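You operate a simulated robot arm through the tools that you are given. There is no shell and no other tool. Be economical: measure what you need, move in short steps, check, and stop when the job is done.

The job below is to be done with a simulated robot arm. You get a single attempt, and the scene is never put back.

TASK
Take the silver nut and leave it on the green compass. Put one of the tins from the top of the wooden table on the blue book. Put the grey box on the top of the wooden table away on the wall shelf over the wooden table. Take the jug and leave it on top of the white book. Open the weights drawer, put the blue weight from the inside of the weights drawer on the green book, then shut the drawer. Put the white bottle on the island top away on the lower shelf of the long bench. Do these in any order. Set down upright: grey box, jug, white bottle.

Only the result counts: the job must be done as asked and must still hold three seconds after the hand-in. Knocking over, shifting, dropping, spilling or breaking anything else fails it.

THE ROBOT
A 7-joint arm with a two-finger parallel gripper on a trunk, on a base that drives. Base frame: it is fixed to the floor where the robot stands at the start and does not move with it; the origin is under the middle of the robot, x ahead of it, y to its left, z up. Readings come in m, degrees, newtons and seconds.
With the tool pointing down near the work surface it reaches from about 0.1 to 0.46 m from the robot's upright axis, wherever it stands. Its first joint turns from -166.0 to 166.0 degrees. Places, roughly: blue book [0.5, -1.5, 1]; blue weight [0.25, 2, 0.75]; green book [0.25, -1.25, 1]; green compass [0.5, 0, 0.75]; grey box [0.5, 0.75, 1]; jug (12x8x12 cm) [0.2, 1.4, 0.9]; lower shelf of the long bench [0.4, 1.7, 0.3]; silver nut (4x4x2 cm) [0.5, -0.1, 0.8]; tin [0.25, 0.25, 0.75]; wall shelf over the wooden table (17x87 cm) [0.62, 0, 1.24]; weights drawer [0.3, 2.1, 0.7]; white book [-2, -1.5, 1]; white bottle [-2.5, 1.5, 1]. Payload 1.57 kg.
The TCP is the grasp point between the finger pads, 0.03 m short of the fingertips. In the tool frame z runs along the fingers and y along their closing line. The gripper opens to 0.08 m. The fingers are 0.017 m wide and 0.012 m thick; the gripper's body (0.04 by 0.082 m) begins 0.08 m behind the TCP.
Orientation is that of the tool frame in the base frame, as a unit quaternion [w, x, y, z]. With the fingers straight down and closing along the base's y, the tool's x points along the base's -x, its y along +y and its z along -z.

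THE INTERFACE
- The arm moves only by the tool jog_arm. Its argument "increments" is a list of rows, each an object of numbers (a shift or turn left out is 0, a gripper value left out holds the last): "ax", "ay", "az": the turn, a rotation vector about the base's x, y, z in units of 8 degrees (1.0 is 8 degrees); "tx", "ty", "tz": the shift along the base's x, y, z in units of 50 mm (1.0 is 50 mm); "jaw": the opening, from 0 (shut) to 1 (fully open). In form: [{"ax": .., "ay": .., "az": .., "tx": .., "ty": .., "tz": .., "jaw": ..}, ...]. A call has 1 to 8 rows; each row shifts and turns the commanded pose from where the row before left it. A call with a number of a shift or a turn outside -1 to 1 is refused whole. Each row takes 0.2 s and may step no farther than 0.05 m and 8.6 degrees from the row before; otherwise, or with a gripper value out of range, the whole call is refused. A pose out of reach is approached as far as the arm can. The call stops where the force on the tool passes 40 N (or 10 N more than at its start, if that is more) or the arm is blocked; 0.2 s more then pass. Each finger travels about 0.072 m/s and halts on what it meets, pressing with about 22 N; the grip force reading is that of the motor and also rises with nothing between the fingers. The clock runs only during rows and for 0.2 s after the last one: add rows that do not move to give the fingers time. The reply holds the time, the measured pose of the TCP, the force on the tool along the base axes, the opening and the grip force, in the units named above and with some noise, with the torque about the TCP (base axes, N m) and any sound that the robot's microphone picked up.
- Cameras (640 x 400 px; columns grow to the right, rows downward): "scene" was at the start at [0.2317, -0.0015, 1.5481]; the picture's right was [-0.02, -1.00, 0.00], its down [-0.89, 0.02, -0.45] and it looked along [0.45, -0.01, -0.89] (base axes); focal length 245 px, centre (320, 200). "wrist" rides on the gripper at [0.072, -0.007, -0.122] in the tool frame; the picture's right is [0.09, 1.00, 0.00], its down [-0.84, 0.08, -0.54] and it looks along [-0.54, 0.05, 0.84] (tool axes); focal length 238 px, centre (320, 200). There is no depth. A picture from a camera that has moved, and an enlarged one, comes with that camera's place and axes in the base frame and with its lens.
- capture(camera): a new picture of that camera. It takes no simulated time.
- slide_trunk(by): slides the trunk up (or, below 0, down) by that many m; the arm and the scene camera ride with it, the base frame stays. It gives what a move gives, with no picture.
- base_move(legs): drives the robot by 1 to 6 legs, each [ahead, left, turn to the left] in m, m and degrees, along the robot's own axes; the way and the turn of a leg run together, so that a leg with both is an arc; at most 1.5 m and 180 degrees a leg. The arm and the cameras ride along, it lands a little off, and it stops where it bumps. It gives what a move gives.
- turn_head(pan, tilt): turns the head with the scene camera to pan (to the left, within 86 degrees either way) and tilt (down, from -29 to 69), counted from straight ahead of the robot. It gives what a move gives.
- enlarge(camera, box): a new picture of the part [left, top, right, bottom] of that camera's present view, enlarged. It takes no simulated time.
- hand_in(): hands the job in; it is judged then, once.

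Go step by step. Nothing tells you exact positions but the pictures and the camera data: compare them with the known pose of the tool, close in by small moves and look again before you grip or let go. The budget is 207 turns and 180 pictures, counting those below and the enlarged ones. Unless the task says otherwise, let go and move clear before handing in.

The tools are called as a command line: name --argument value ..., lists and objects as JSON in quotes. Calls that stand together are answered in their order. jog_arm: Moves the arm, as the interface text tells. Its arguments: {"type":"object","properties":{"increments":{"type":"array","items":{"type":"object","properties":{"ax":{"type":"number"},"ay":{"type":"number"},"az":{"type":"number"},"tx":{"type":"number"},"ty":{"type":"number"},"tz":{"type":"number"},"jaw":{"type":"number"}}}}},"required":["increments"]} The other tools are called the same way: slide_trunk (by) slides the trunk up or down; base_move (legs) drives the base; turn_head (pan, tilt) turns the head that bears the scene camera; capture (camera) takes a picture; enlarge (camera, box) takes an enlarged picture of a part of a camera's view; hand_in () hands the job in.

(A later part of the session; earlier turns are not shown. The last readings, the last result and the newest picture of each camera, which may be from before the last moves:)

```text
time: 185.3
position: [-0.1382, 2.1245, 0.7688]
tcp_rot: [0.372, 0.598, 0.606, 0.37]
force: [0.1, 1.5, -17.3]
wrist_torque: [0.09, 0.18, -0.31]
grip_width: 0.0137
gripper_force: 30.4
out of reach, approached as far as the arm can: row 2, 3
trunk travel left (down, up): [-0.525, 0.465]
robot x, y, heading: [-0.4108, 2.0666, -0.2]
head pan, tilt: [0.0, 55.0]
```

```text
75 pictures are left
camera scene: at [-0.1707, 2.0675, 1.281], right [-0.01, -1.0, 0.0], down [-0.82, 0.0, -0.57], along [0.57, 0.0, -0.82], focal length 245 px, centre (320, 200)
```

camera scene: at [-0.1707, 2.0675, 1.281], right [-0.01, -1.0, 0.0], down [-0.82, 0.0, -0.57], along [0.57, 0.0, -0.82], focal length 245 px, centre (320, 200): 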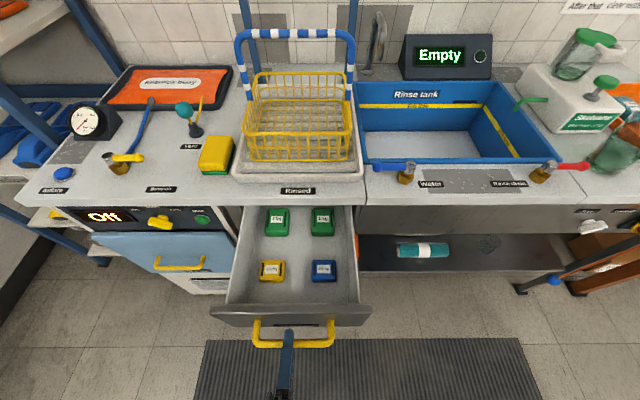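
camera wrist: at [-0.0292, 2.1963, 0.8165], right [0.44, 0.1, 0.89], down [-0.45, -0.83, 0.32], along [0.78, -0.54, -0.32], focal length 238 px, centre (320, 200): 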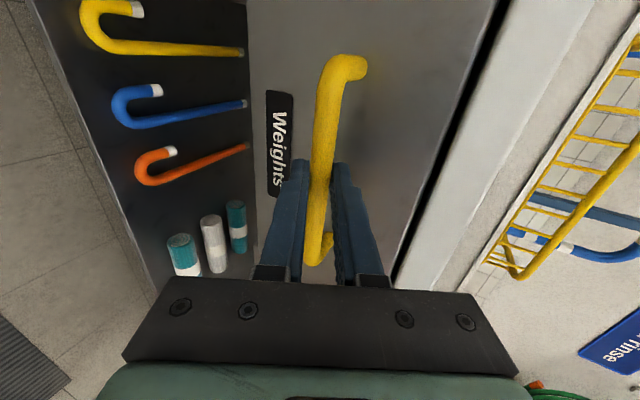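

Good. I'll release the handle, back the base away, raise the hand, and turn it to point down.

jog_arm --increments '[{"jaw": 0.6}, {}, {}]'

base_move --legs '[[-0.13, 0, 0]]'

slide_trunk --by 0.2

capture --camera "scene"

```text
time: 186.1
position: [-0.1374, 2.1245, 0.772]
tcp_rot: [0.373, 0.597, 0.605, 0.373]
force: [-0.4, 1.2, -0.3]
wrist_torque: [-0.01, 0.02, -0.03]
grip_width: 0.0479
gripper_force: 0.1
trunk travel left (down, up): [-0.525, 0.465]
robot x, y, heading: [-0.4122, 2.0729, -0.1]
head pan, tilt: [0.0, 55.0]
```

```text
time: 187.3
position: [-0.2669, 2.1246, 0.7729]
tcp_rot: [0.373, 0.598, 0.604, 0.371]
force: [-0.6, 0.2, -0.2]
wrist_torque: [-0.01, -0.05, 0.01]
grip_width: 0.0481
gripper_force: 0.0
trunk travel left (down, up): [-0.525, 0.465]
robot x, y, heading: [-0.5412, 2.0677, -0.2]
head pan, tilt: [0.0, 55.0]
```

```text
time: 189.5
position: [-0.2658, 2.1244, 0.9715]
tcp_rot: [0.374, 0.597, 0.604, 0.372]
force: [0.3, -0.5, -0.4]
wrist_torque: [0.01, 0.02, 0.0]
grip_width: 0.048
gripper_force: 0.0
trunk travel left (down, up): [-0.725, 0.265]
robot x, y, heading: [-0.5435, 2.0705, -0.2]
head pan, tilt: [0.0, 55.0]
```

```text
74 pictures are left
camera scene: at [-0.2998, 2.0677, 1.4812], right [-0.01, -1.0, 0.0], down [-0.82, 0.01, -0.57], along [0.57, 0.0, -0.82], focal length 245 px, centre (320, 200)
```

scene: 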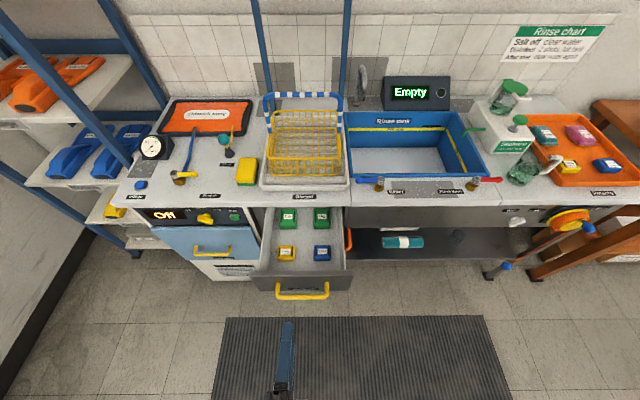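

I'll reorient the hand: pointing down, closing along y.

jog_arm --increments '[{"ay": 1}, {"ay": 1}, {"ay": 1}, {"ay": 1}, {"ay": 1}, {"ay": 1}, {"ay": 1}, {"ay": 1}]'

jog_arm --increments '[{"az": 1}, {"az": 1}, {"az": 1}, {"az": 1}, {"az": 1}, {"az": 1}, {"az": 1}, {"az": 1}]'

jog_arm --increments '[{"az": 1}, {"az": 1}, {"az": 1}, {"az": 0.25}, {"ty": -0.7}, {"ty": -0.6, "jaw": 1}, {"tx": 0.5}, {}]'

base_move --legs '[[0.15, 0, 0]]'

capture --camera "wrist"

```text
time: 191.3
position: [-0.2675, 2.1272, 0.9557]
tcp_rot: [0.007, 0.703, 0.711, 0.002]
force: [0.1, 0.2, 0.3]
wrist_torque: [-0.01, 0.0, -0.05]
grip_width: 0.048
gripper_force: 0.1
out of reach, approached as far as the arm can: row 3, 4, 8
trunk travel left (down, up): [-0.725, 0.265]
robot x, y, heading: [-0.5375, 2.067, -0.4]
head pan, tilt: [0.0, 55.0]
```

```text
time: 193.1
position: [-0.2678, 2.127, 0.955]
tcp_rot: [-0.002, 0.219, 0.976, -0.002]
force: [-0.2, 0.0, 0.5]
wrist_torque: [0.02, 0.01, 0.0]
grip_width: 0.0478
gripper_force: 0.0
trunk travel left (down, up): [-0.725, 0.265]
robot x, y, heading: [-0.5384, 2.0683, -0.2]
head pan, tilt: [0.0, 55.0]
```

```text
time: 194.9
position: [-0.2411, 2.0604, 0.9554]
tcp_rot: [-0.002, -0.004, 1.0, -0.004]
force: [0.2, 0.0, -0.5]
wrist_torque: [0.0, -0.03, 0.04]
grip_width: 0.08
gripper_force: 0.0
trunk travel left (down, up): [-0.725, 0.265]
robot x, y, heading: [-0.5398, 2.0687, -0.6]
head pan, tilt: [0.0, 55.0]
```

```text
time: 196.3
position: [-0.0917, 2.0612, 0.9555]
tcp_rot: [-0.001, -0.005, 1.0, -0.003]
force: [0.2, -0.9, -0.1]
wrist_torque: [0.0, -0.03, -0.03]
grip_width: 0.08
gripper_force: 0.1
trunk travel left (down, up): [-0.725, 0.265]
robot x, y, heading: [-0.3917, 2.0673, -0.6]
head pan, tilt: [0.0, 55.0]
```

```text
73 pictures are left
camera wrist: at [-0.1626, 2.0553, 1.0767], right [-0.1, 0.99, -0.01], down [0.84, 0.09, 0.54], along [0.54, 0.05, -0.84], focal length 238 px, centre (320, 200)
```

wrist: 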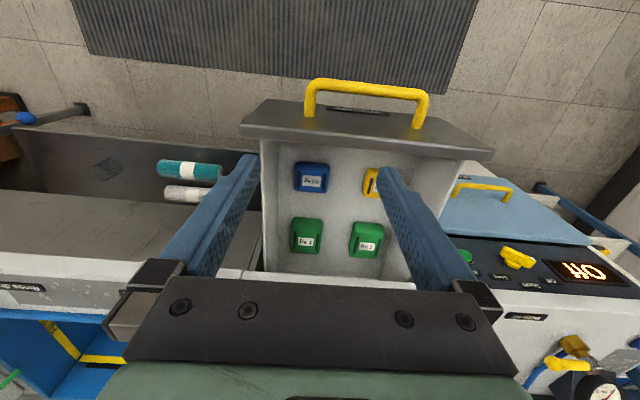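

The blue weight is at about [0.017,2.059]. I'll move over it and descend.

jog_arm --increments '[{"tx": 0.7}, {"tx": 0.7}, {"tx": 0.7}, {"tz": -0.8}, {"tz": -0.8}, {}]'

capture --camera "wrist"

```text
time: 197.7
position: [0.0112, 2.061, 0.875]
tcp_rot: [-0.001, -0.005, 1.0, -0.003]
force: [-0.3, -0.9, 0.4]
wrist_torque: [-0.01, 0.03, -0.04]
grip_width: 0.0798
gripper_force: 0.1
trunk travel left (down, up): [-0.725, 0.265]
robot x, y, heading: [-0.3933, 2.0698, -0.5]
head pan, tilt: [0.0, 55.0]
```

```text
72 pictures are left
camera wrist: at [-0.0589, 2.0549, 0.9965], right [-0.1, 0.99, -0.01], down [0.84, 0.09, 0.54], along [0.54, 0.05, -0.84], focal length 238 px, centre (320, 200)
```

wrist: 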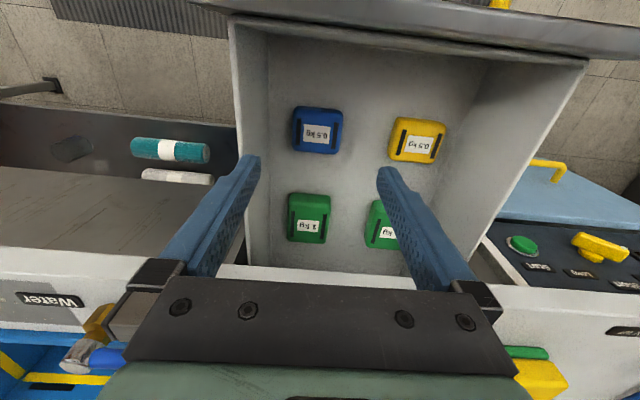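

Refined: weight at [0.021,2.058], top z≈0.726. I'll continue descending.

jog_arm --increments '[{"tx": 0.2, "ty": -0.05, "tz": -0.8}, {"tz": -0.8}, {"tz": -0.8}, {}]'

capture --camera "wrist"

```text
time: 198.7
position: [0.0223, 2.0565, 0.7546]
tcp_rot: [-0.001, -0.005, 1.0, -0.003]
force: [0.9, 0.0, -0.2]
wrist_torque: [0.02, -0.01, -0.01]
grip_width: 0.0798
gripper_force: 0.2
trunk travel left (down, up): [-0.725, 0.265]
robot x, y, heading: [-0.3931, 2.0691, -0.6]
head pan, tilt: [0.0, 55.0]
```

```text
71 pictures are left
camera wrist: at [-0.0484, 2.0506, 0.8767], right [-0.1, 0.99, -0.01], down [0.84, 0.09, 0.54], along [0.54, 0.05, -0.84], focal length 238 px, centre (320, 200)
```

wrist: 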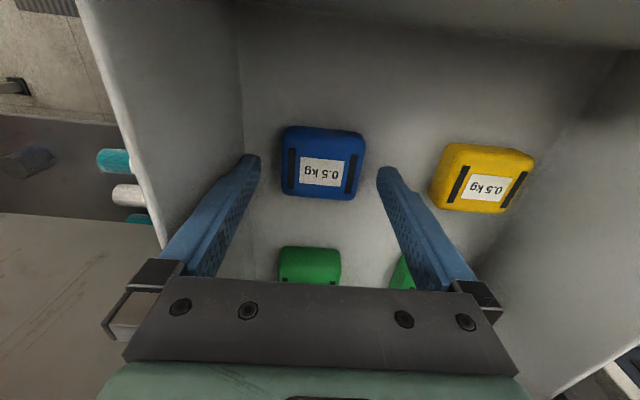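

Aligned. I'll lower to grip height and close.

jog_arm --increments '[{"tz": -0.4}, {"tz": -0.2}, {}]'

jog_arm --increments '[{"jaw": 0.3}, {}, {}, {}, {"tz": 0.4}, {"tz": 0.8}, {"tz": 0.9}, {}]'

capture --camera "wrist"

```text
time: 199.4
position: [0.0287, 2.0581, 0.7309]
tcp_rot: [0.007, -0.004, 1.0, -0.004]
force: [0.6, -1.1, 27.5]
wrist_torque: [1.13, 0.24, 0.17]
grip_width: 0.0775
gripper_force: 0.1
trunk travel left (down, up): [-0.725, 0.265]
robot x, y, heading: [-0.3912, 2.0664, -0.7]
head pan, tilt: [0.0, 55.0]
stopped in row 3: the force on the tool passed its limit at 45 N (the readings are from after the stop); the commanded pose is now the measured one
```

```text
time: 200.4
position: [0.0296, 2.0617, 0.7312]
tcp_rot: [0.007, -0.005, 1.0, -0.001]
force: [0.5, 0.6, 19.1]
wrist_torque: [0.12, 0.41, -0.12]
grip_width: 0.0579
gripper_force: 22.3
trunk travel left (down, up): [-0.725, 0.265]
robot x, y, heading: [-0.3903, 2.0672, -0.3]
head pan, tilt: [0.0, 55.0]
stopped in row 4: the force on the tool passed its limit at 40 N (the readings are from after the stop); the commanded pose is now the measured one
```

```text
70 pictures are left
camera wrist: at [-0.0429, 2.0556, 0.8507], right [-0.1, 0.99, 0.0], down [0.83, 0.09, 0.55], along [0.55, 0.06, -0.83], focal length 238 px, centre (320, 200)
```

wrist: 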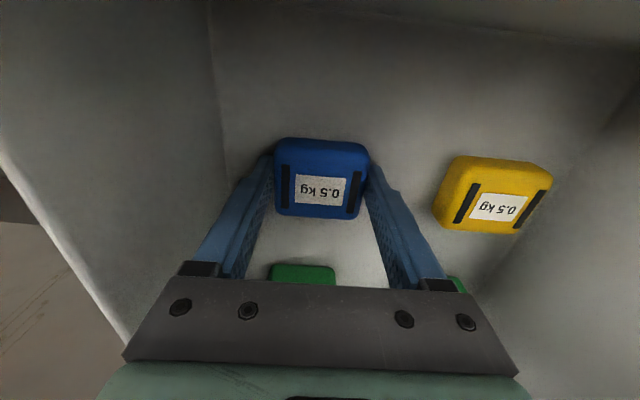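

Gripped the blue weight. I'll lift it.

jog_arm --increments '[{"tz": 0.3}, {"tz": 0.8}, {"tz": 0.9}, {"tz": 0.9}, {"tz": 0.9}, {}]'

capture --camera "wrist"

capture --camera "scene"

```text
time: 201.8
position: [0.0283, 2.063, 0.9197]
tcp_rot: [0.005, -0.006, 1.0, 0.0]
force: [0.2, -0.8, -5.0]
wrist_torque: [-0.01, -0.01, 0.01]
grip_width: 0.0581
gripper_force: 22.1
trunk travel left (down, up): [-0.725, 0.265]
robot x, y, heading: [-0.3922, 2.0686, -0.3]
head pan, tilt: [0.0, 55.0]
```

```text
69 pictures are left
camera wrist: at [-0.0446, 2.0558, 1.0405], right [-0.1, 0.99, 0.0], down [0.83, 0.09, 0.55], along [0.55, 0.06, -0.84], focal length 238 px, centre (320, 200)
```

wrist: 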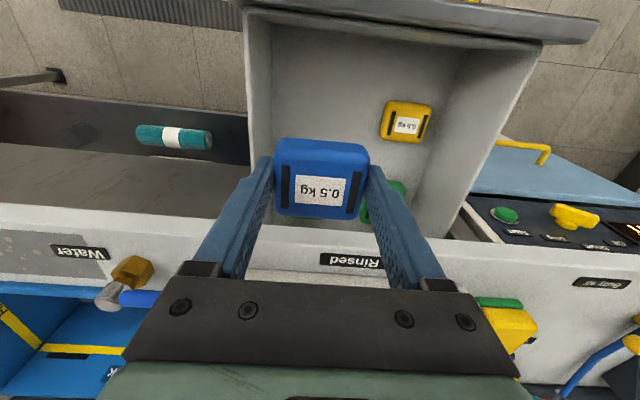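

```text
68 pictures are left
camera scene: at [-0.1511, 2.0671, 1.4811], right [-0.01, -1.0, 0.0], down [-0.82, 0.01, -0.57], along [0.57, 0.0, -0.82], focal length 245 px, centre (320, 200)
```

scene: 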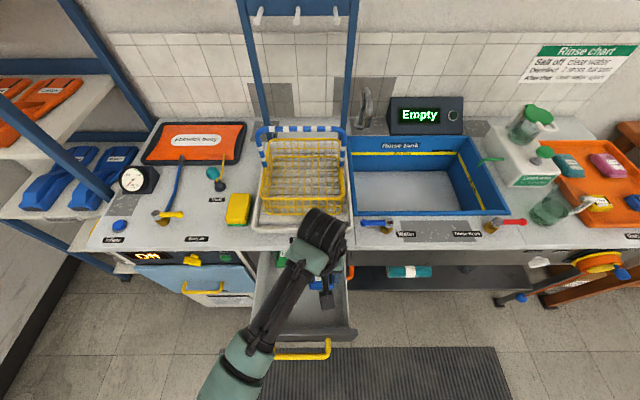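

Lifted cleanly. I'll raise the trunk and drive to the bookcase with the weight.

slide_trunk --by 0.145

base_move --legs '[[-0.12, 0, 0], [0, -1.3, 0], [0, -1.1, 0], [0, 0, -90]]'

```text
time: 203.5
position: [0.0277, 2.0638, 1.0635]
tcp_rot: [0.005, -0.007, 1.0, 0.0]
force: [0.5, -0.2, -5.3]
wrist_torque: [0.02, 0.03, -0.02]
grip_width: 0.0577
gripper_force: 21.8
trunk travel left (down, up): [-0.87, 0.12]
robot x, y, heading: [-0.3909, 2.0677, -0.5]
head pan, tilt: [0.0, 55.0]
```

```text
time: 220.0
position: [-0.52, -0.7649, 1.0642]
tcp_rot: [0.003, 0.705, 0.709, -0.003]
force: [-0.9, -0.1, -5.1]
wrist_torque: [0.0, 0.02, 0.02]
grip_width: 0.0577
gripper_force: 21.8
trunk travel left (down, up): [-0.87, 0.12]
robot x, y, heading: [-0.5101, -0.3473, -90.8]
head pan, tilt: [0.0, 55.0]
```

I'll continue diagonally to the spot in front of the green book.

base_move --legs '[[0.27, 0.2, 0.8], [0.12, 0.57, 0], [0.17, 0, 0]]'

turn_head --pan 0 --tilt 50

capture --camera "wrist"

capture --camera "scene"

```text
time: 226.2
position: [0.246, -1.3256, 1.0646]
tcp_rot: [0.003, 0.701, 0.713, -0.003]
force: [-0.8, -0.4, -5.0]
wrist_torque: [0.0, 0.01, -0.01]
grip_width: 0.0581
gripper_force: 22.0
trunk travel left (down, up): [-0.87, 0.12]
robot x, y, heading: [0.2523, -0.9033, -90.4]
head pan, tilt: [0.0, 55.0]
```

```text
time: 226.8
position: [0.2447, -1.326, 1.0635]
tcp_rot: [0.003, 0.702, 0.712, -0.003]
force: [-0.1, 0.0, -4.8]
wrist_torque: [0.06, 0.0, 0.01]
grip_width: 0.0579
gripper_force: 22.2
trunk travel left (down, up): [-0.87, 0.12]
robot x, y, heading: [0.2512, -0.9036, -90.3]
head pan, tilt: [0.0, 50.0]
```

```text
67 pictures are left
camera wrist: at [0.2388, -1.2525, 1.1847], right [0.99, 0.11, 0.0], down [0.09, -0.83, 0.55], along [0.06, -0.55, -0.84], focal length 238 px, centre (320, 200)
```

wrist: 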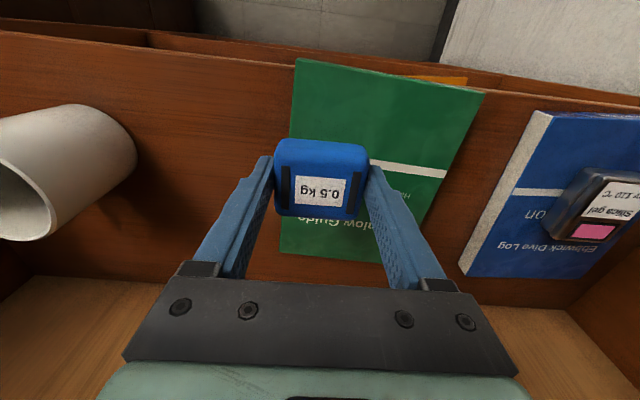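

```text
66 pictures are left
camera scene: at [0.2482, -1.1537, 1.6324], right [-1.0, 0.0, 0.0], down [0.0, 0.77, -0.64], along [0.0, -0.64, -0.77], focal length 245 px, centre (320, 200)
```

scene: 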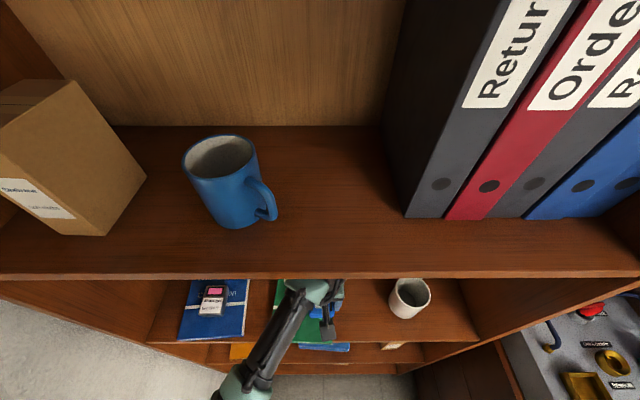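

The green book's centre is at about [0.298,−1.345]. I'll move over it and lower.

jog_arm --increments '[{"tx": 0.5, "ty": -0.2}, {"tx": 0.5, "ty": -0.2}, {"tz": -0.5}, {"tz": -0.3}, {}]'

capture --camera "wrist"

```text
time: 228.1
position: [0.2965, -1.3442, 1.024]
tcp_rot: [0.003, 0.702, 0.712, -0.003]
force: [-0.1, -0.1, -4.1]
wrist_torque: [0.01, 0.02, 0.0]
grip_width: 0.0576
gripper_force: 22.5
trunk travel left (down, up): [-0.87, 0.12]
robot x, y, heading: [0.2495, -0.9042, -90.3]
head pan, tilt: [0.0, 50.0]
```

```text
65 pictures are left
camera wrist: at [0.2888, -1.2721, 1.1445], right [0.99, 0.11, 0.0], down [0.09, -0.83, 0.55], along [0.06, -0.55, -0.84], focal length 238 px, centre (320, 200)
```

wrist: 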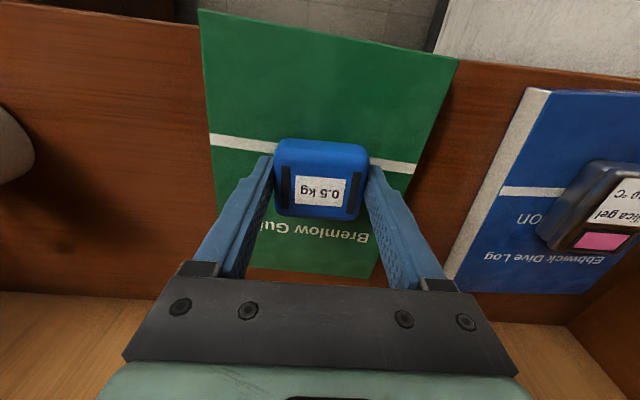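

Centred over the green book. I'll lower to contact, release, and rise.

jog_arm --increments '[{"tz": -0.2}, {"tz": -0.14}, {"tz": -0.1}, {}]'

```text
time: 228.7
position: [0.2949, -1.3448, 1.0143]
tcp_rot: [0.005, 0.702, 0.712, -0.007]
force: [-3.5, 17.1, 30.7]
wrist_torque: [0.89, -0.81, 0.41]
grip_width: 0.0577
gripper_force: 21.5
trunk travel left (down, up): [-0.87, 0.12]
robot x, y, heading: [0.2475, -0.903, -90.1]
head pan, tilt: [0.0, 50.0]
stopped in row 3: the force on the tool passed its limit at 46 N (the readings are from after the stop); the commanded pose is now the measured one
```

Contact. I'll relieve, release, and retreat upward.

jog_arm --increments '[{"tz": 0.04}, {"jaw": 0.9}, {}, {}, {"tz": 0.5}, {"tz": 0.5}, {}]'

capture --camera "wrist"

```text
time: 230.3
position: [0.2958, -1.3487, 1.063]
tcp_rot: [0.005, 0.702, 0.712, -0.007]
force: [-0.6, 0.9, -0.7]
wrist_torque: [0.02, -0.02, 0.01]
grip_width: 0.0722
gripper_force: 0.0
trunk travel left (down, up): [-0.87, 0.12]
robot x, y, heading: [0.2485, -0.904, -90.5]
head pan, tilt: [0.0, 50.0]
```

```text
64 pictures are left
camera wrist: at [0.2894, -1.2736, 1.1825], right [0.99, 0.11, 0.0], down [0.09, -0.83, 0.56], along [0.06, -0.55, -0.83], focal length 238 px, centre (320, 200)
```

wrist: 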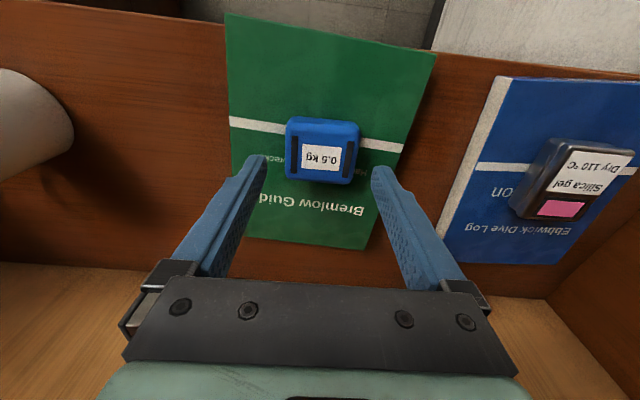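

The weight is on the green book. I'll back out and turn to survey the island side (white book, white bottle).

base_move --legs '[[-0.2, 0, 0], [0, -0.8, 0], [-0.35, 0, 0], [0, 0, -89.5]]'

turn_head --pan 35 --tilt 25

capture --camera "scene"

turn_head --pan -35 --tilt 25

capture --camera "scene"

```text
time: 241.5
position: [-0.9963, -0.4063, 1.0633]
tcp_rot: [-0.001, 1.0, 0.019, -0.009]
force: [-0.1, 0.6, -0.9]
wrist_torque: [0.03, 0.02, 0.01]
grip_width: 0.0718
gripper_force: 0.0
trunk travel left (down, up): [-0.87, 0.12]
robot x, y, heading: [-0.5566, -0.3518, -178.8]
head pan, tilt: [0.0, 50.0]
```

```text
time: 242.5
position: [-0.996, -0.4063, 1.0628]
tcp_rot: [-0.001, 1.0, 0.02, -0.008]
force: [0.2, -0.1, 0.4]
wrist_torque: [-0.01, -0.02, -0.02]
grip_width: 0.072
gripper_force: 0.0
trunk travel left (down, up): [-0.87, 0.12]
robot x, y, heading: [-0.5569, -0.3487, -178.7]
head pan, tilt: [35.0, 25.0]
```

```text
63 pictures are left
camera scene: at [-0.8004, -0.4078, 1.6702], right [-0.59, 0.81, 0.0], down [0.34, 0.25, -0.91], along [-0.73, -0.53, -0.42], focal length 245 px, centre (320, 200)
```

scene: 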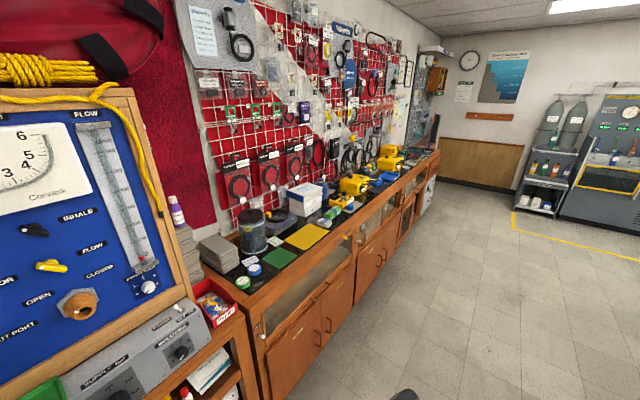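

```text
time: 243.9
position: [-0.9944, -0.4062, 1.0626]
tcp_rot: [-0.001, 1.0, 0.018, -0.008]
force: [0.4, -0.5, -1.1]
wrist_torque: [0.0, 0.0, -0.04]
grip_width: 0.0718
gripper_force: 0.0
trunk travel left (down, up): [-0.87, 0.12]
robot x, y, heading: [-0.5537, -0.3521, -178.6]
head pan, tilt: [-35.0, 25.0]
```

```text
62 pictures are left
camera scene: at [-0.8026, -0.3023, 1.6702], right [0.56, 0.83, 0.0], down [0.35, -0.23, -0.91], along [-0.75, 0.5, -0.42], focal length 245 px, centre (320, 200)
```

scene: 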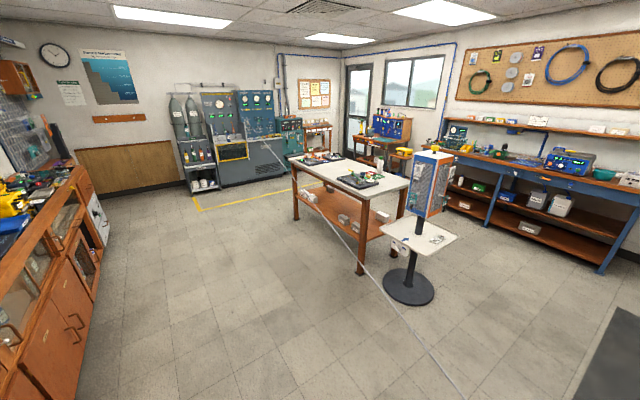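

I see the long counter with items (for the white book) and the island. I'll enlarge both.

turn_head --pan 35 --tilt 25

enlarge --camera "scene" --box '[180, 130, 450, 300]'

turn_head --pan -35 --tilt 25

enlarge --camera "scene" --box '[270, 120, 470, 260]'

```text
time: 245.3
position: [-0.9955, -0.4046, 1.0621]
tcp_rot: [0.0, 1.0, 0.019, -0.008]
force: [0.4, -1.3, 0.2]
wrist_torque: [-0.01, -0.02, -0.02]
grip_width: 0.0721
gripper_force: 0.2
trunk travel left (down, up): [-0.87, 0.12]
robot x, y, heading: [-0.5536, -0.3541, -179.0]
head pan, tilt: [35.0, 25.0]
```

```text
2.35 times, centred on (315, 215) of scene
camera zoom: at [-0.8004, -0.4078, 1.6702], right [-0.59, 0.81, 0.0], down [0.34, 0.25, -0.91], along [-0.73, -0.53, -0.42], focal length 576 px, centre (332, 165)
```

zoom: 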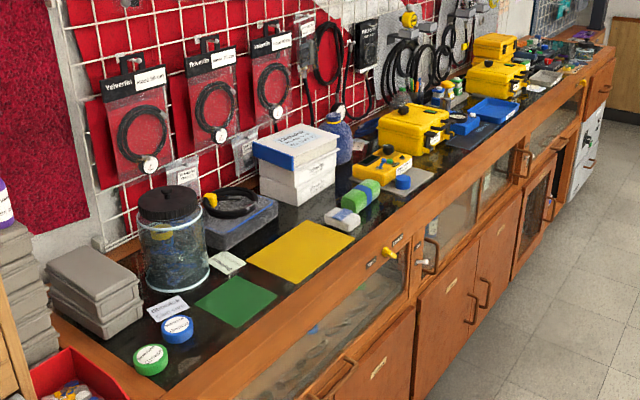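

```text
time: 246.7
position: [-0.9951, -0.4072, 1.0622]
tcp_rot: [0.0, 1.0, 0.019, -0.009]
force: [-0.4, 0.1, -0.2]
wrist_torque: [0.04, 0.0, -0.01]
grip_width: 0.072
gripper_force: 0.0
trunk travel left (down, up): [-0.87, 0.12]
robot x, y, heading: [-0.5541, -0.3475, -178.9]
head pan, tilt: [-35.0, 25.0]
```

```text
2.86 times, centred on (370, 190) of scene
camera zoom: at [-0.8026, -0.3023, 1.6702], right [0.56, 0.83, 0.0], down [0.35, -0.23, -0.91], along [-0.75, 0.5, -0.42], focal length 700 px, centre (177, 229)
```

zoom: 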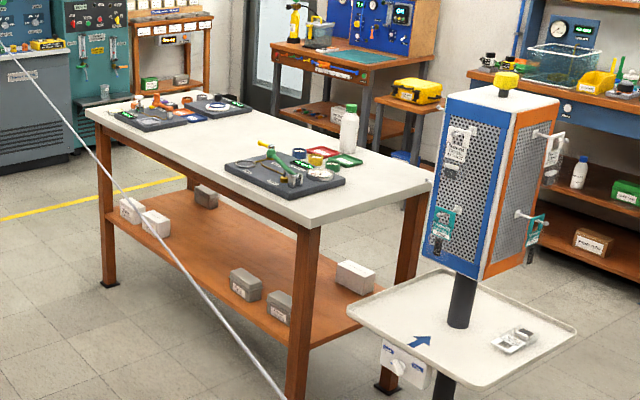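

The bottle (green cap) is on the island, and the white book seems to be on the counter stack near [−2,−1.4]. First I'll go back to shut the drawer.

base_move --legs '[[0, 0, 179], [0, 1.25, 0], [0, 1.2, 0]]'

turn_head --pan 0 --tilt 55

capture --camera "scene"

```text
time: 266.1
position: [-0.2623, 2.1434, 1.0629]
tcp_rot: [0.009, -0.029, 1.0, 0.0]
force: [0.1, -0.5, 0.1]
wrist_torque: [0.03, -0.01, 0.01]
grip_width: 0.0718
gripper_force: 0.1
trunk travel left (down, up): [-0.87, 0.12]
robot x, y, heading: [-0.7029, 2.0777, 2.1]
head pan, tilt: [-35.0, 25.0]
```

```text
time: 267.1
position: [-0.2625, 2.1433, 1.0624]
tcp_rot: [0.009, -0.029, 1.0, -0.001]
force: [0.0, 0.1, -0.4]
wrist_torque: [0.02, -0.01, 0.03]
grip_width: 0.072
gripper_force: 0.0
trunk travel left (down, up): [-0.87, 0.12]
robot x, y, heading: [-0.703, 2.0803, 2.5]
head pan, tilt: [0.0, 55.0]
```

```text
59 pictures are left
camera scene: at [-0.4622, 2.0887, 1.6263], right [0.04, -1.0, 0.0], down [-0.82, -0.03, -0.57], along [0.57, 0.02, -0.82], focal length 245 px, centre (320, 200)
```

scene: 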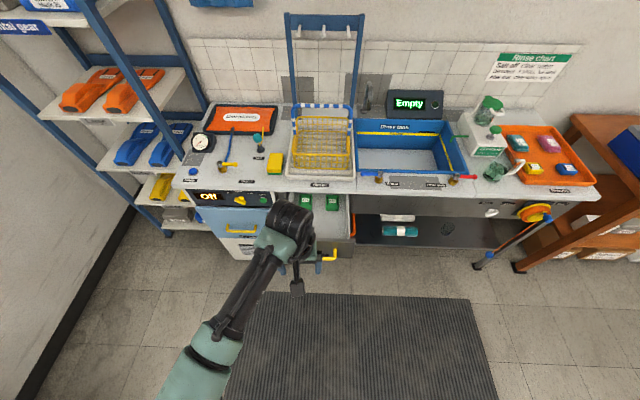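

I'll close the jaw, pitch the hand ~32° forward, and lower it in front of the handle.

jog_arm --increments '[{"jaw": 0, "ty": -0.3}, {"ay": -1}, {"ay": -1}, {"ay": -1}, {"ay": -1}, {}]'

slide_trunk --by -0.29

base_move --legs '[[0.05, 0, -2.3]]'

capture --camera "scene"

capture --camera "wrist"

```text
time: 268.5
position: [-0.2613, 2.1284, 1.0624]
tcp_rot: [0.286, -0.026, 0.958, -0.009]
force: [-0.4, -0.3, 0.1]
wrist_torque: [0.0, -0.01, 0.01]
grip_width: 0.0
gripper_force: 21.3
trunk travel left (down, up): [-0.87, 0.12]
robot x, y, heading: [-0.7038, 2.0758, 2.0]
head pan, tilt: [0.0, 55.0]
```

```text
time: 271.4
position: [-0.2621, 2.1292, 0.7718]
tcp_rot: [0.284, -0.028, 0.958, -0.009]
force: [0.1, 0.3, 0.8]
wrist_torque: [-0.01, 0.03, -0.01]
grip_width: 0.0002
gripper_force: 21.1
trunk travel left (down, up): [-0.58, 0.41]
robot x, y, heading: [-0.701, 2.0781, 2.3]
head pan, tilt: [0.0, 55.0]
```

```text
time: 272.3
position: [-0.2105, 2.1134, 0.7712]
tcp_rot: [0.284, -0.008, 0.959, -0.014]
force: [0.7, 0.8, -0.2]
wrist_torque: [0.01, 0.01, 0.01]
grip_width: 0.0
gripper_force: 20.9
trunk travel left (down, up): [-0.58, 0.41]
robot x, y, heading: [-0.652, 2.0806, 0.0]
head pan, tilt: [0.0, 55.0]
```

```text
58 pictures are left
camera scene: at [-0.4118, 2.0799, 1.336], right [0.0, -1.0, 0.0], down [-0.82, 0.0, -0.57], along [0.57, 0.0, -0.82], focal length 245 px, centre (320, 200)
```

scene: 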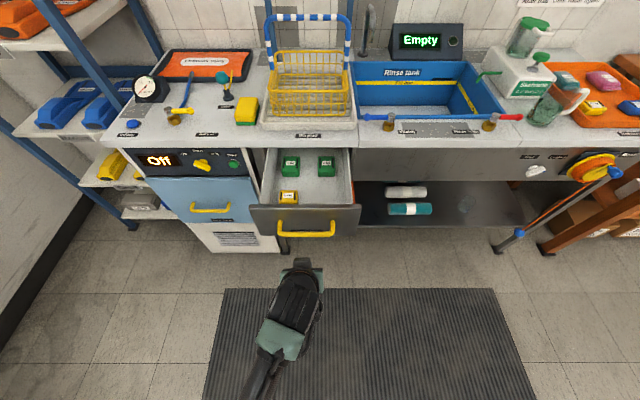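

```text
57 pictures are left
camera wrist: at [-0.3371, 2.1067, 0.8347], right [-0.08, 0.99, -0.08], down [0.41, 0.11, 0.91], along [0.91, 0.04, -0.41], focal length 238 px, centre (320, 200)
```

wrist: 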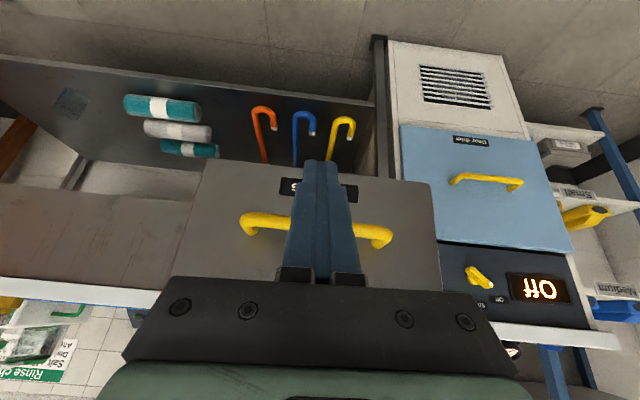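

The fingers cross the handle bar. I'll drive forward to push the drawer shut.

base_move --legs '[[0.2, 0, 0]]'

capture --camera "scene"

```text
time: 273.9
position: [-0.0157, 2.1129, 0.7711]
tcp_rot: [0.285, -0.009, 0.958, -0.014]
force: [0.6, -0.6, -0.5]
wrist_torque: [0.02, 0.01, 0.02]
grip_width: 0.0002
gripper_force: 20.9
trunk travel left (down, up): [-0.58, 0.41]
robot x, y, heading: [-0.4601, 2.0793, 0.3]
head pan, tilt: [0.0, 55.0]
```

```text
56 pictures are left
camera scene: at [-0.2167, 2.0805, 1.336], right [0.0, -1.0, 0.0], down [-0.82, 0.0, -0.57], along [0.57, 0.0, -0.82], focal length 245 px, centre (320, 200)
```

scene: 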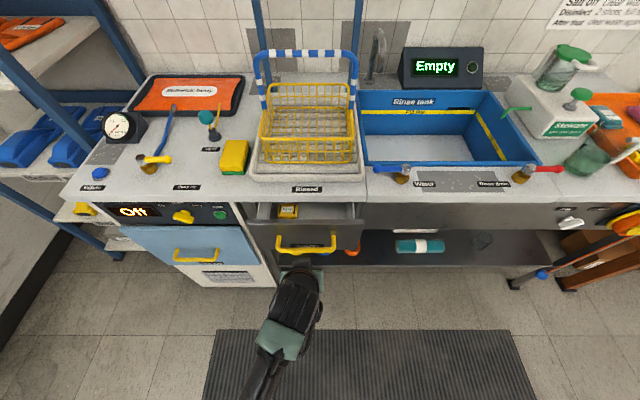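

Almost shut. I'll push on a bit further.

base_move --legs '[[0.07, 0, 0]]'

jog_arm --increments '[{"tx": 0.2}, {"tx": 0.2}, {"tx": 0.2}, {"tx": 0.2}, {}]'

capture --camera "scene"

```text
time: 274.9
position: [0.0539, 2.1125, 0.771]
tcp_rot: [0.285, -0.009, 0.958, -0.014]
force: [0.6, 0.0, -0.3]
wrist_torque: [0.0, -0.02, 0.03]
grip_width: 0.0002
gripper_force: 21.3
trunk travel left (down, up): [-0.58, 0.41]
robot x, y, heading: [-0.3883, 2.0813, 0.3]
head pan, tilt: [0.0, 55.0]
```

```text
time: 275.7
position: [0.0743, 2.1134, 0.7656]
tcp_rot: [0.27, -0.008, 0.963, -0.013]
force: [-6.7, -0.3, -0.2]
wrist_torque: [-0.02, 0.07, 0.0]
grip_width: 0.0001
gripper_force: 21.4
trunk travel left (down, up): [-0.58, 0.41]
robot x, y, heading: [-0.3878, 2.0792, -0.0]
head pan, tilt: [0.0, 55.0]
stopped in row 3: the force on the tool passed its limit at 62 N (the readings are from after the stop); the commanded pose is now the measured one
```

```text
55 pictures are left
camera scene: at [-0.1468, 2.0805, 1.3359], right [0.0, -1.0, 0.0], down [-0.82, 0.0, -0.57], along [0.57, 0.0, -0.82], focal length 245 px, centre (320, 200)
```

scene: 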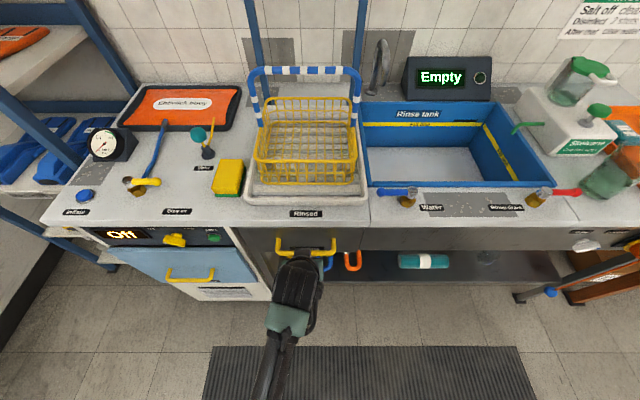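

It hit its stop. I'll back away and check that it is flush.

base_move --legs '[[-0.2, 0, 0]]'

enlarge --camera "scene" --box '[220, 150, 440, 280]'

```text
time: 277.3
position: [-0.1256, 2.115, 0.7666]
tcp_rot: [0.272, -0.01, 0.962, -0.013]
force: [-0.1, -0.2, 0.7]
wrist_torque: [0.01, -0.02, 0.01]
grip_width: 0.0
gripper_force: 21.4
trunk travel left (down, up): [-0.58, 0.41]
robot x, y, heading: [-0.5891, 2.0797, 0.5]
head pan, tilt: [0.0, 55.0]
```

```text
2.91 times, centred on (330, 215) of scene
camera zoom: at [-0.3494, 2.081, 1.3364], right [0.01, -1.0, 0.0], down [-0.82, 0.0, -0.57], along [0.57, 0.0, -0.82], focal length 712 px, centre (291, 156)
```

zoom: 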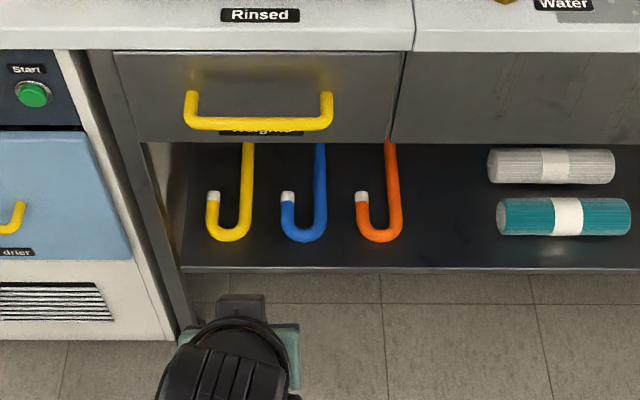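

The drawer is flush shut. Next is the jug at about [0.19,1.43]. I'll raise the hand, point it down again, and drive over there for a close look.

slide_trunk --by 0.38

jog_arm --increments '[{"ay": 1, "jaw": 1}, {"ay": 1}, {"ay": 1}, {"ay": 0.9}, {"tx": -0.6}, {}]'

base_move --legs '[[0, -0.66, -0.4], [0.33, 0, 0]]'

turn_head --pan 0 --tilt 60

capture --camera "scene"

capture --camera "wrist"

```text
time: 281.0
position: [-0.1259, 2.1142, 1.1462]
tcp_rot: [0.272, -0.01, 0.962, -0.013]
force: [-0.3, 0.3, -0.3]
wrist_torque: [0.01, -0.04, 0.03]
grip_width: 0.0
gripper_force: 21.2
trunk travel left (down, up): [-0.96, 0.03]
robot x, y, heading: [-0.5902, 2.0768, 0.3]
head pan, tilt: [0.0, 55.0]
```

```text
time: 282.4
position: [-0.1565, 2.1154, 1.1458]
tcp_rot: [0.002, -0.013, 1.0, -0.01]
force: [-0.1, 0.5, 0.6]
wrist_torque: [0.04, -0.01, 0.04]
grip_width: 0.0799
gripper_force: 0.0
trunk travel left (down, up): [-0.96, 0.03]
robot x, y, heading: [-0.5918, 2.081, 0.3]
head pan, tilt: [0.0, 55.0]
```

```text
time: 287.8
position: [0.177, 1.4649, 1.1461]
tcp_rot: [0.004, -0.02, 1.0, -0.01]
force: [-0.2, -0.3, 0.1]
wrist_torque: [-0.05, -0.03, 0.0]
grip_width: 0.08
gripper_force: 0.0
trunk travel left (down, up): [-0.96, 0.03]
robot x, y, heading: [-0.2524, 1.4223, 1.0]
head pan, tilt: [0.0, 55.0]
```

```text
time: 288.5
position: [0.1773, 1.4652, 1.1465]
tcp_rot: [0.003, -0.02, 1.0, -0.01]
force: [0.5, -0.1, 0.3]
wrist_torque: [-0.05, 0.03, 0.0]
grip_width: 0.08
gripper_force: 0.1
trunk travel left (down, up): [-0.96, 0.03]
robot x, y, heading: [-0.2537, 1.4188, 1.2]
head pan, tilt: [0.0, 60.0]
```

```text
53 pictures are left
camera scene: at [-0.0183, 1.428, 1.7101], right [0.02, -1.0, 0.0], down [-0.87, -0.02, -0.5], along [0.5, 0.01, -0.87], focal length 245 px, centre (320, 200)
```

scene: 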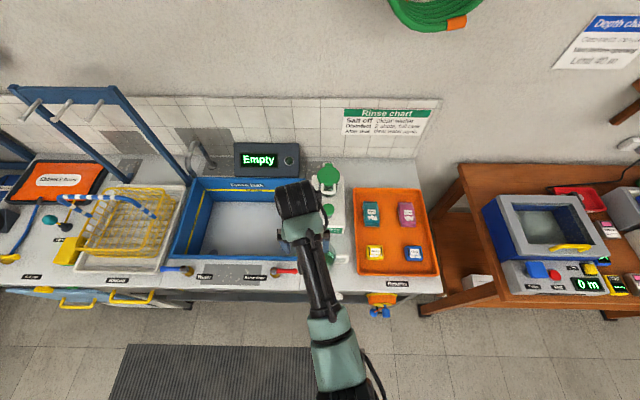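

```text
52 pictures are left
camera wrist: at [0.1066, 1.4582, 1.2669], right [-0.13, 0.99, -0.02], down [0.83, 0.12, 0.55], along [0.54, 0.06, -0.84], focal length 238 px, centre (320, 200)
```

wrist: 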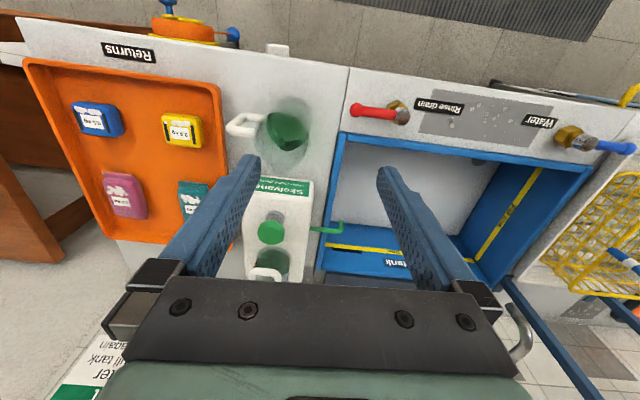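

enlarge --camera "wrist" --box '[200, 70, 360, 190]'

enlarge --camera "scene" --box '[280, 200, 380, 300]'

```text
3.33 times, centred on (280, 130) of wrist
camera zoom: at [0.1066, 1.4582, 1.2669], right [-0.13, 0.99, -0.02], down [0.83, 0.12, 0.55], along [0.54, 0.06, -0.84], focal length 794 px, centre (453, 433)
```

zoom: 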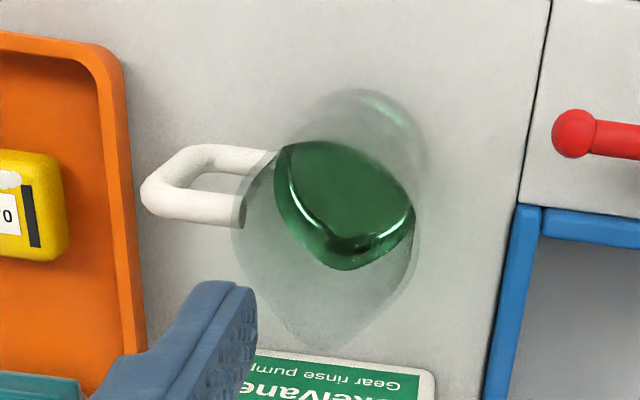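

```text
4.00 times, centred on (330, 250) of scene
camera zoom: at [-0.0183, 1.428, 1.7101], right [0.02, -1.0, 0.0], down [-0.87, -0.02, -0.5], along [0.5, 0.01, -0.87], focal length 980 px, centre (280, 0)
```

zoom: 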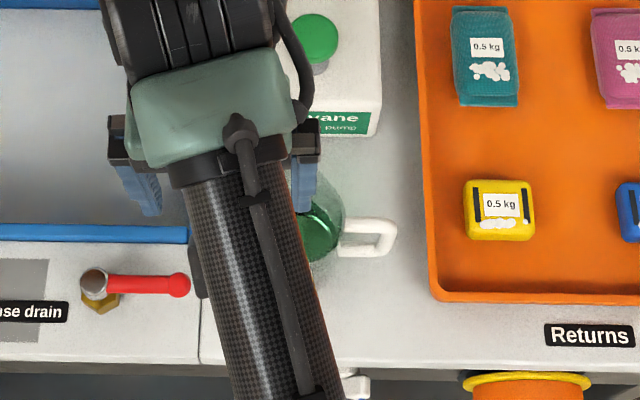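

The jug is a glass body about 8 cm wide with liquid and a handle toward −y. I'll rotate the hand so it closes along x and hover over it to compare widths.

jog_arm --increments '[{"az": -1}, {"az": -1}, {"az": -1}, {"az": -1}, {"az": -1}, {"az": -1}, {"az": -1}, {"az": -1}]'

jog_arm --increments '[{"az": -1}, {"az": -1}, {"az": -1}, {"tx": 0.6, "ty": -0.8}, {"tz": -0.8}, {"tz": -0.6}, {}]'

capture --camera "wrist"

enlarge --camera "scene" --box '[260, 180, 400, 300]'

```text
time: 290.3
position: [0.1773, 1.4645, 1.1456]
tcp_rot: [-0.002, 0.514, 0.857, -0.01]
force: [0.3, 1.3, 0.3]
wrist_torque: [0.04, 0.0, 0.02]
grip_width: 0.08
gripper_force: 0.0
trunk travel left (down, up): [-0.96, 0.03]
robot x, y, heading: [-0.2522, 1.4241, 1.0]
head pan, tilt: [0.0, 60.0]
```

```text
time: 291.9
position: [0.2087, 1.4255, 1.0757]
tcp_rot: [-0.004, 0.68, 0.733, -0.009]
force: [-0.3, 0.0, 0.0]
wrist_torque: [-0.02, 0.02, 0.0]
grip_width: 0.0799
gripper_force: 0.1
trunk travel left (down, up): [-0.96, 0.03]
robot x, y, heading: [-0.2549, 1.4222, 1.4]
head pan, tilt: [0.0, 60.0]
```

```text
49 pictures are left
camera wrist: at [0.2002, 1.4984, 1.1962], right [0.99, 0.17, -0.02], down [0.15, -0.82, 0.55], along [0.07, -0.54, -0.84], focal length 238 px, centre (320, 200)
```

wrist: 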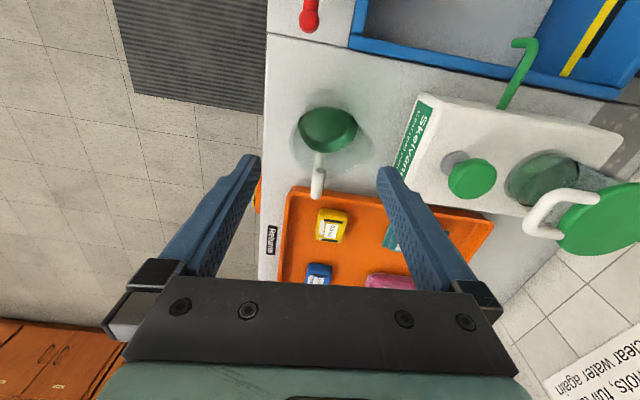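

```text
3.33 times, centred on (330, 240) of scene
camera zoom: at [-0.0186, 1.4276, 1.7101], right [0.02, -1.0, 0.0], down [-0.87, -0.02, -0.5], along [0.5, 0.01, -0.87], focal length 816 px, centre (287, 67)
```

zoom: 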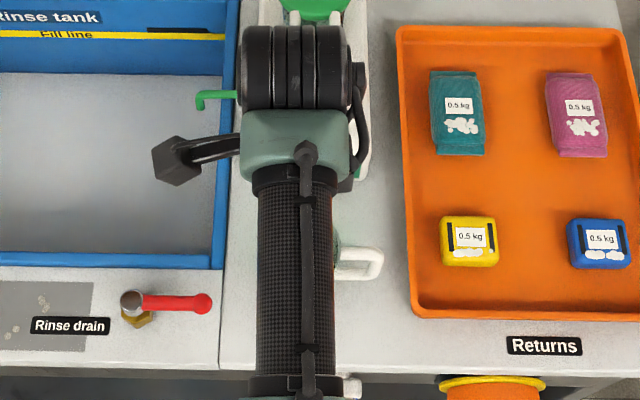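

enlarge --camera "wrist" --box '[260, 80, 400, 220]'

```text
2.86 times, centred on (330, 150) of wrist
camera zoom: at [0.2002, 1.4984, 1.1962], right [0.99, 0.17, -0.02], down [0.15, -0.82, 0.55], along [0.07, -0.54, -0.84], focal length 681 px, centre (291, 343)
```

zoom: 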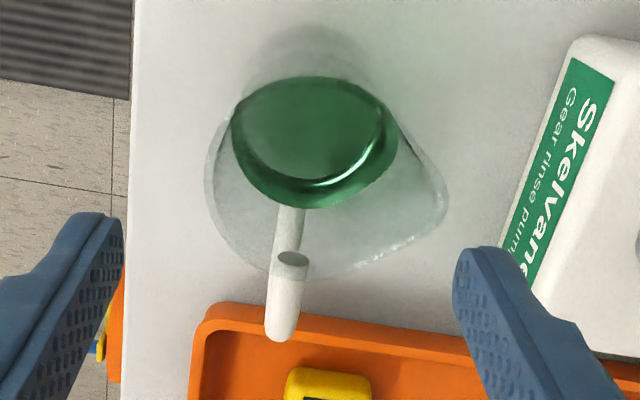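

Now it's clear: the body is ~6.8 cm across, the spout is toward +x and the handle toward −y. Gripping along the 45° diagonal avoids both. I'll rotate and centre over [0.212,1.421].

jog_arm --increments '[{"az": 1}, {"az": 1}, {"az": 1}, {"az": 1}, {"az": 1}, {"az": 0.1, "tx": 0.06, "ty": -0.08}, {"tz": -0.3}, {}]'

enlarge --camera "wrist" --box '[220, 60, 420, 220]'

```text
time: 293.7
position: [0.2107, 1.4209, 1.0597]
tcp_rot: [0.0, 0.382, 0.924, -0.011]
force: [0.9, 0.7, 0.2]
wrist_torque: [-0.02, -0.01, 0.01]
grip_width: 0.0802
gripper_force: 0.0
trunk travel left (down, up): [-0.96, 0.03]
robot x, y, heading: [-0.2556, 1.4259, 1.1]
head pan, tilt: [0.0, 60.0]
```

```text
2.50 times, centred on (320, 140) of wrist
camera zoom: at [0.1572, 1.4701, 1.1818], right [0.64, 0.77, -0.02], down [0.65, -0.53, 0.55], along [0.41, -0.36, -0.84], focal length 596 px, centre (320, 350)
```

zoom: 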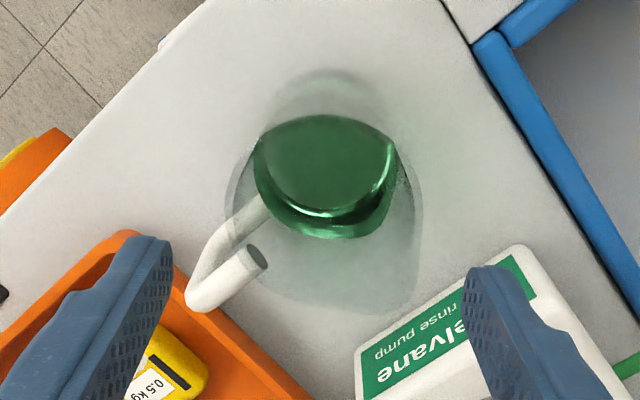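

Widths match (68 mm vs 80 mm open) and it's centred laterally. I'll lower to just above the rim and check again.

jog_arm --increments '[{"tz": -0.5}, {"tz": -0.4}, {}]'

enlarge --camera "wrist" --box '[220, 60, 420, 220]'

```text
time: 294.5
position: [0.2125, 1.4206, 1.0172]
tcp_rot: [0.0, 0.382, 0.924, -0.009]
force: [0.0, -0.1, 0.3]
wrist_torque: [0.0, 0.0, 0.04]
grip_width: 0.08
gripper_force: 0.0
trunk travel left (down, up): [-0.96, 0.03]
robot x, y, heading: [-0.2556, 1.4277, 0.9]
head pan, tilt: [0.0, 60.0]
```

```text
2.50 times, centred on (320, 140) of wrist
camera zoom: at [0.1581, 1.4691, 1.1377], right [0.64, 0.77, -0.02], down [0.65, -0.53, 0.55], along [0.41, -0.36, -0.84], focal length 596 px, centre (320, 350)
```

zoom: 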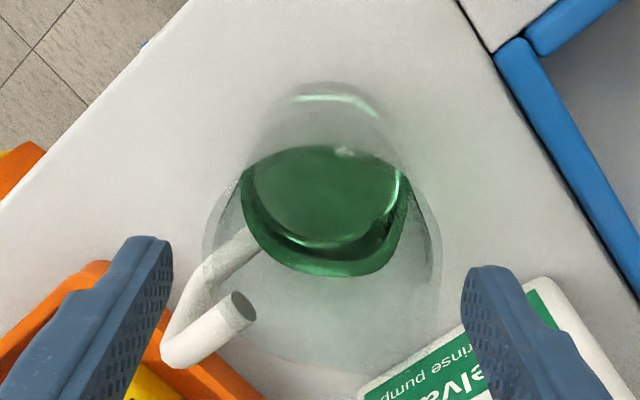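

Good alignment. I'll make a small correction and descend around the body.

jog_arm --increments '[{"tx": -0.06, "ty": 0.05, "tz": -0.3}, {"tz": -0.4}, {"tz": -0.3}, {}]'

capture --camera "wrist"

```text
time: 295.5
position: [0.2091, 1.4237, 0.9659]
tcp_rot: [0.0, 0.382, 0.924, -0.011]
force: [1.0, 0.1, 0.5]
wrist_torque: [-0.02, 0.0, -0.01]
grip_width: 0.0801
gripper_force: 0.0
trunk travel left (down, up): [-0.96, 0.03]
robot x, y, heading: [-0.2545, 1.4245, 1.2]
head pan, tilt: [0.0, 60.0]
```

```text
44 pictures are left
camera wrist: at [0.1543, 1.4721, 1.0866], right [0.64, 0.77, -0.02], down [0.65, -0.53, 0.55], along [0.41, -0.36, -0.84], focal length 238 px, centre (320, 200)
```

wrist: 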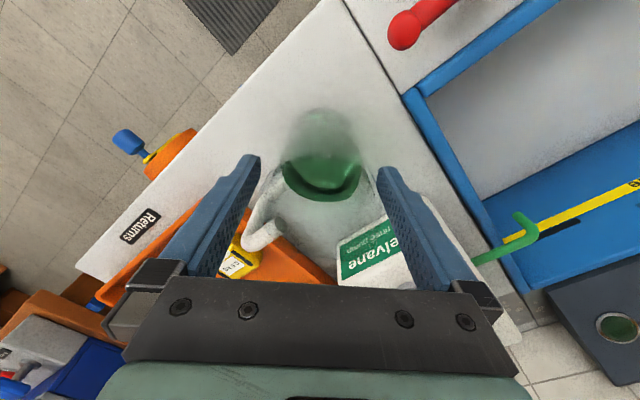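

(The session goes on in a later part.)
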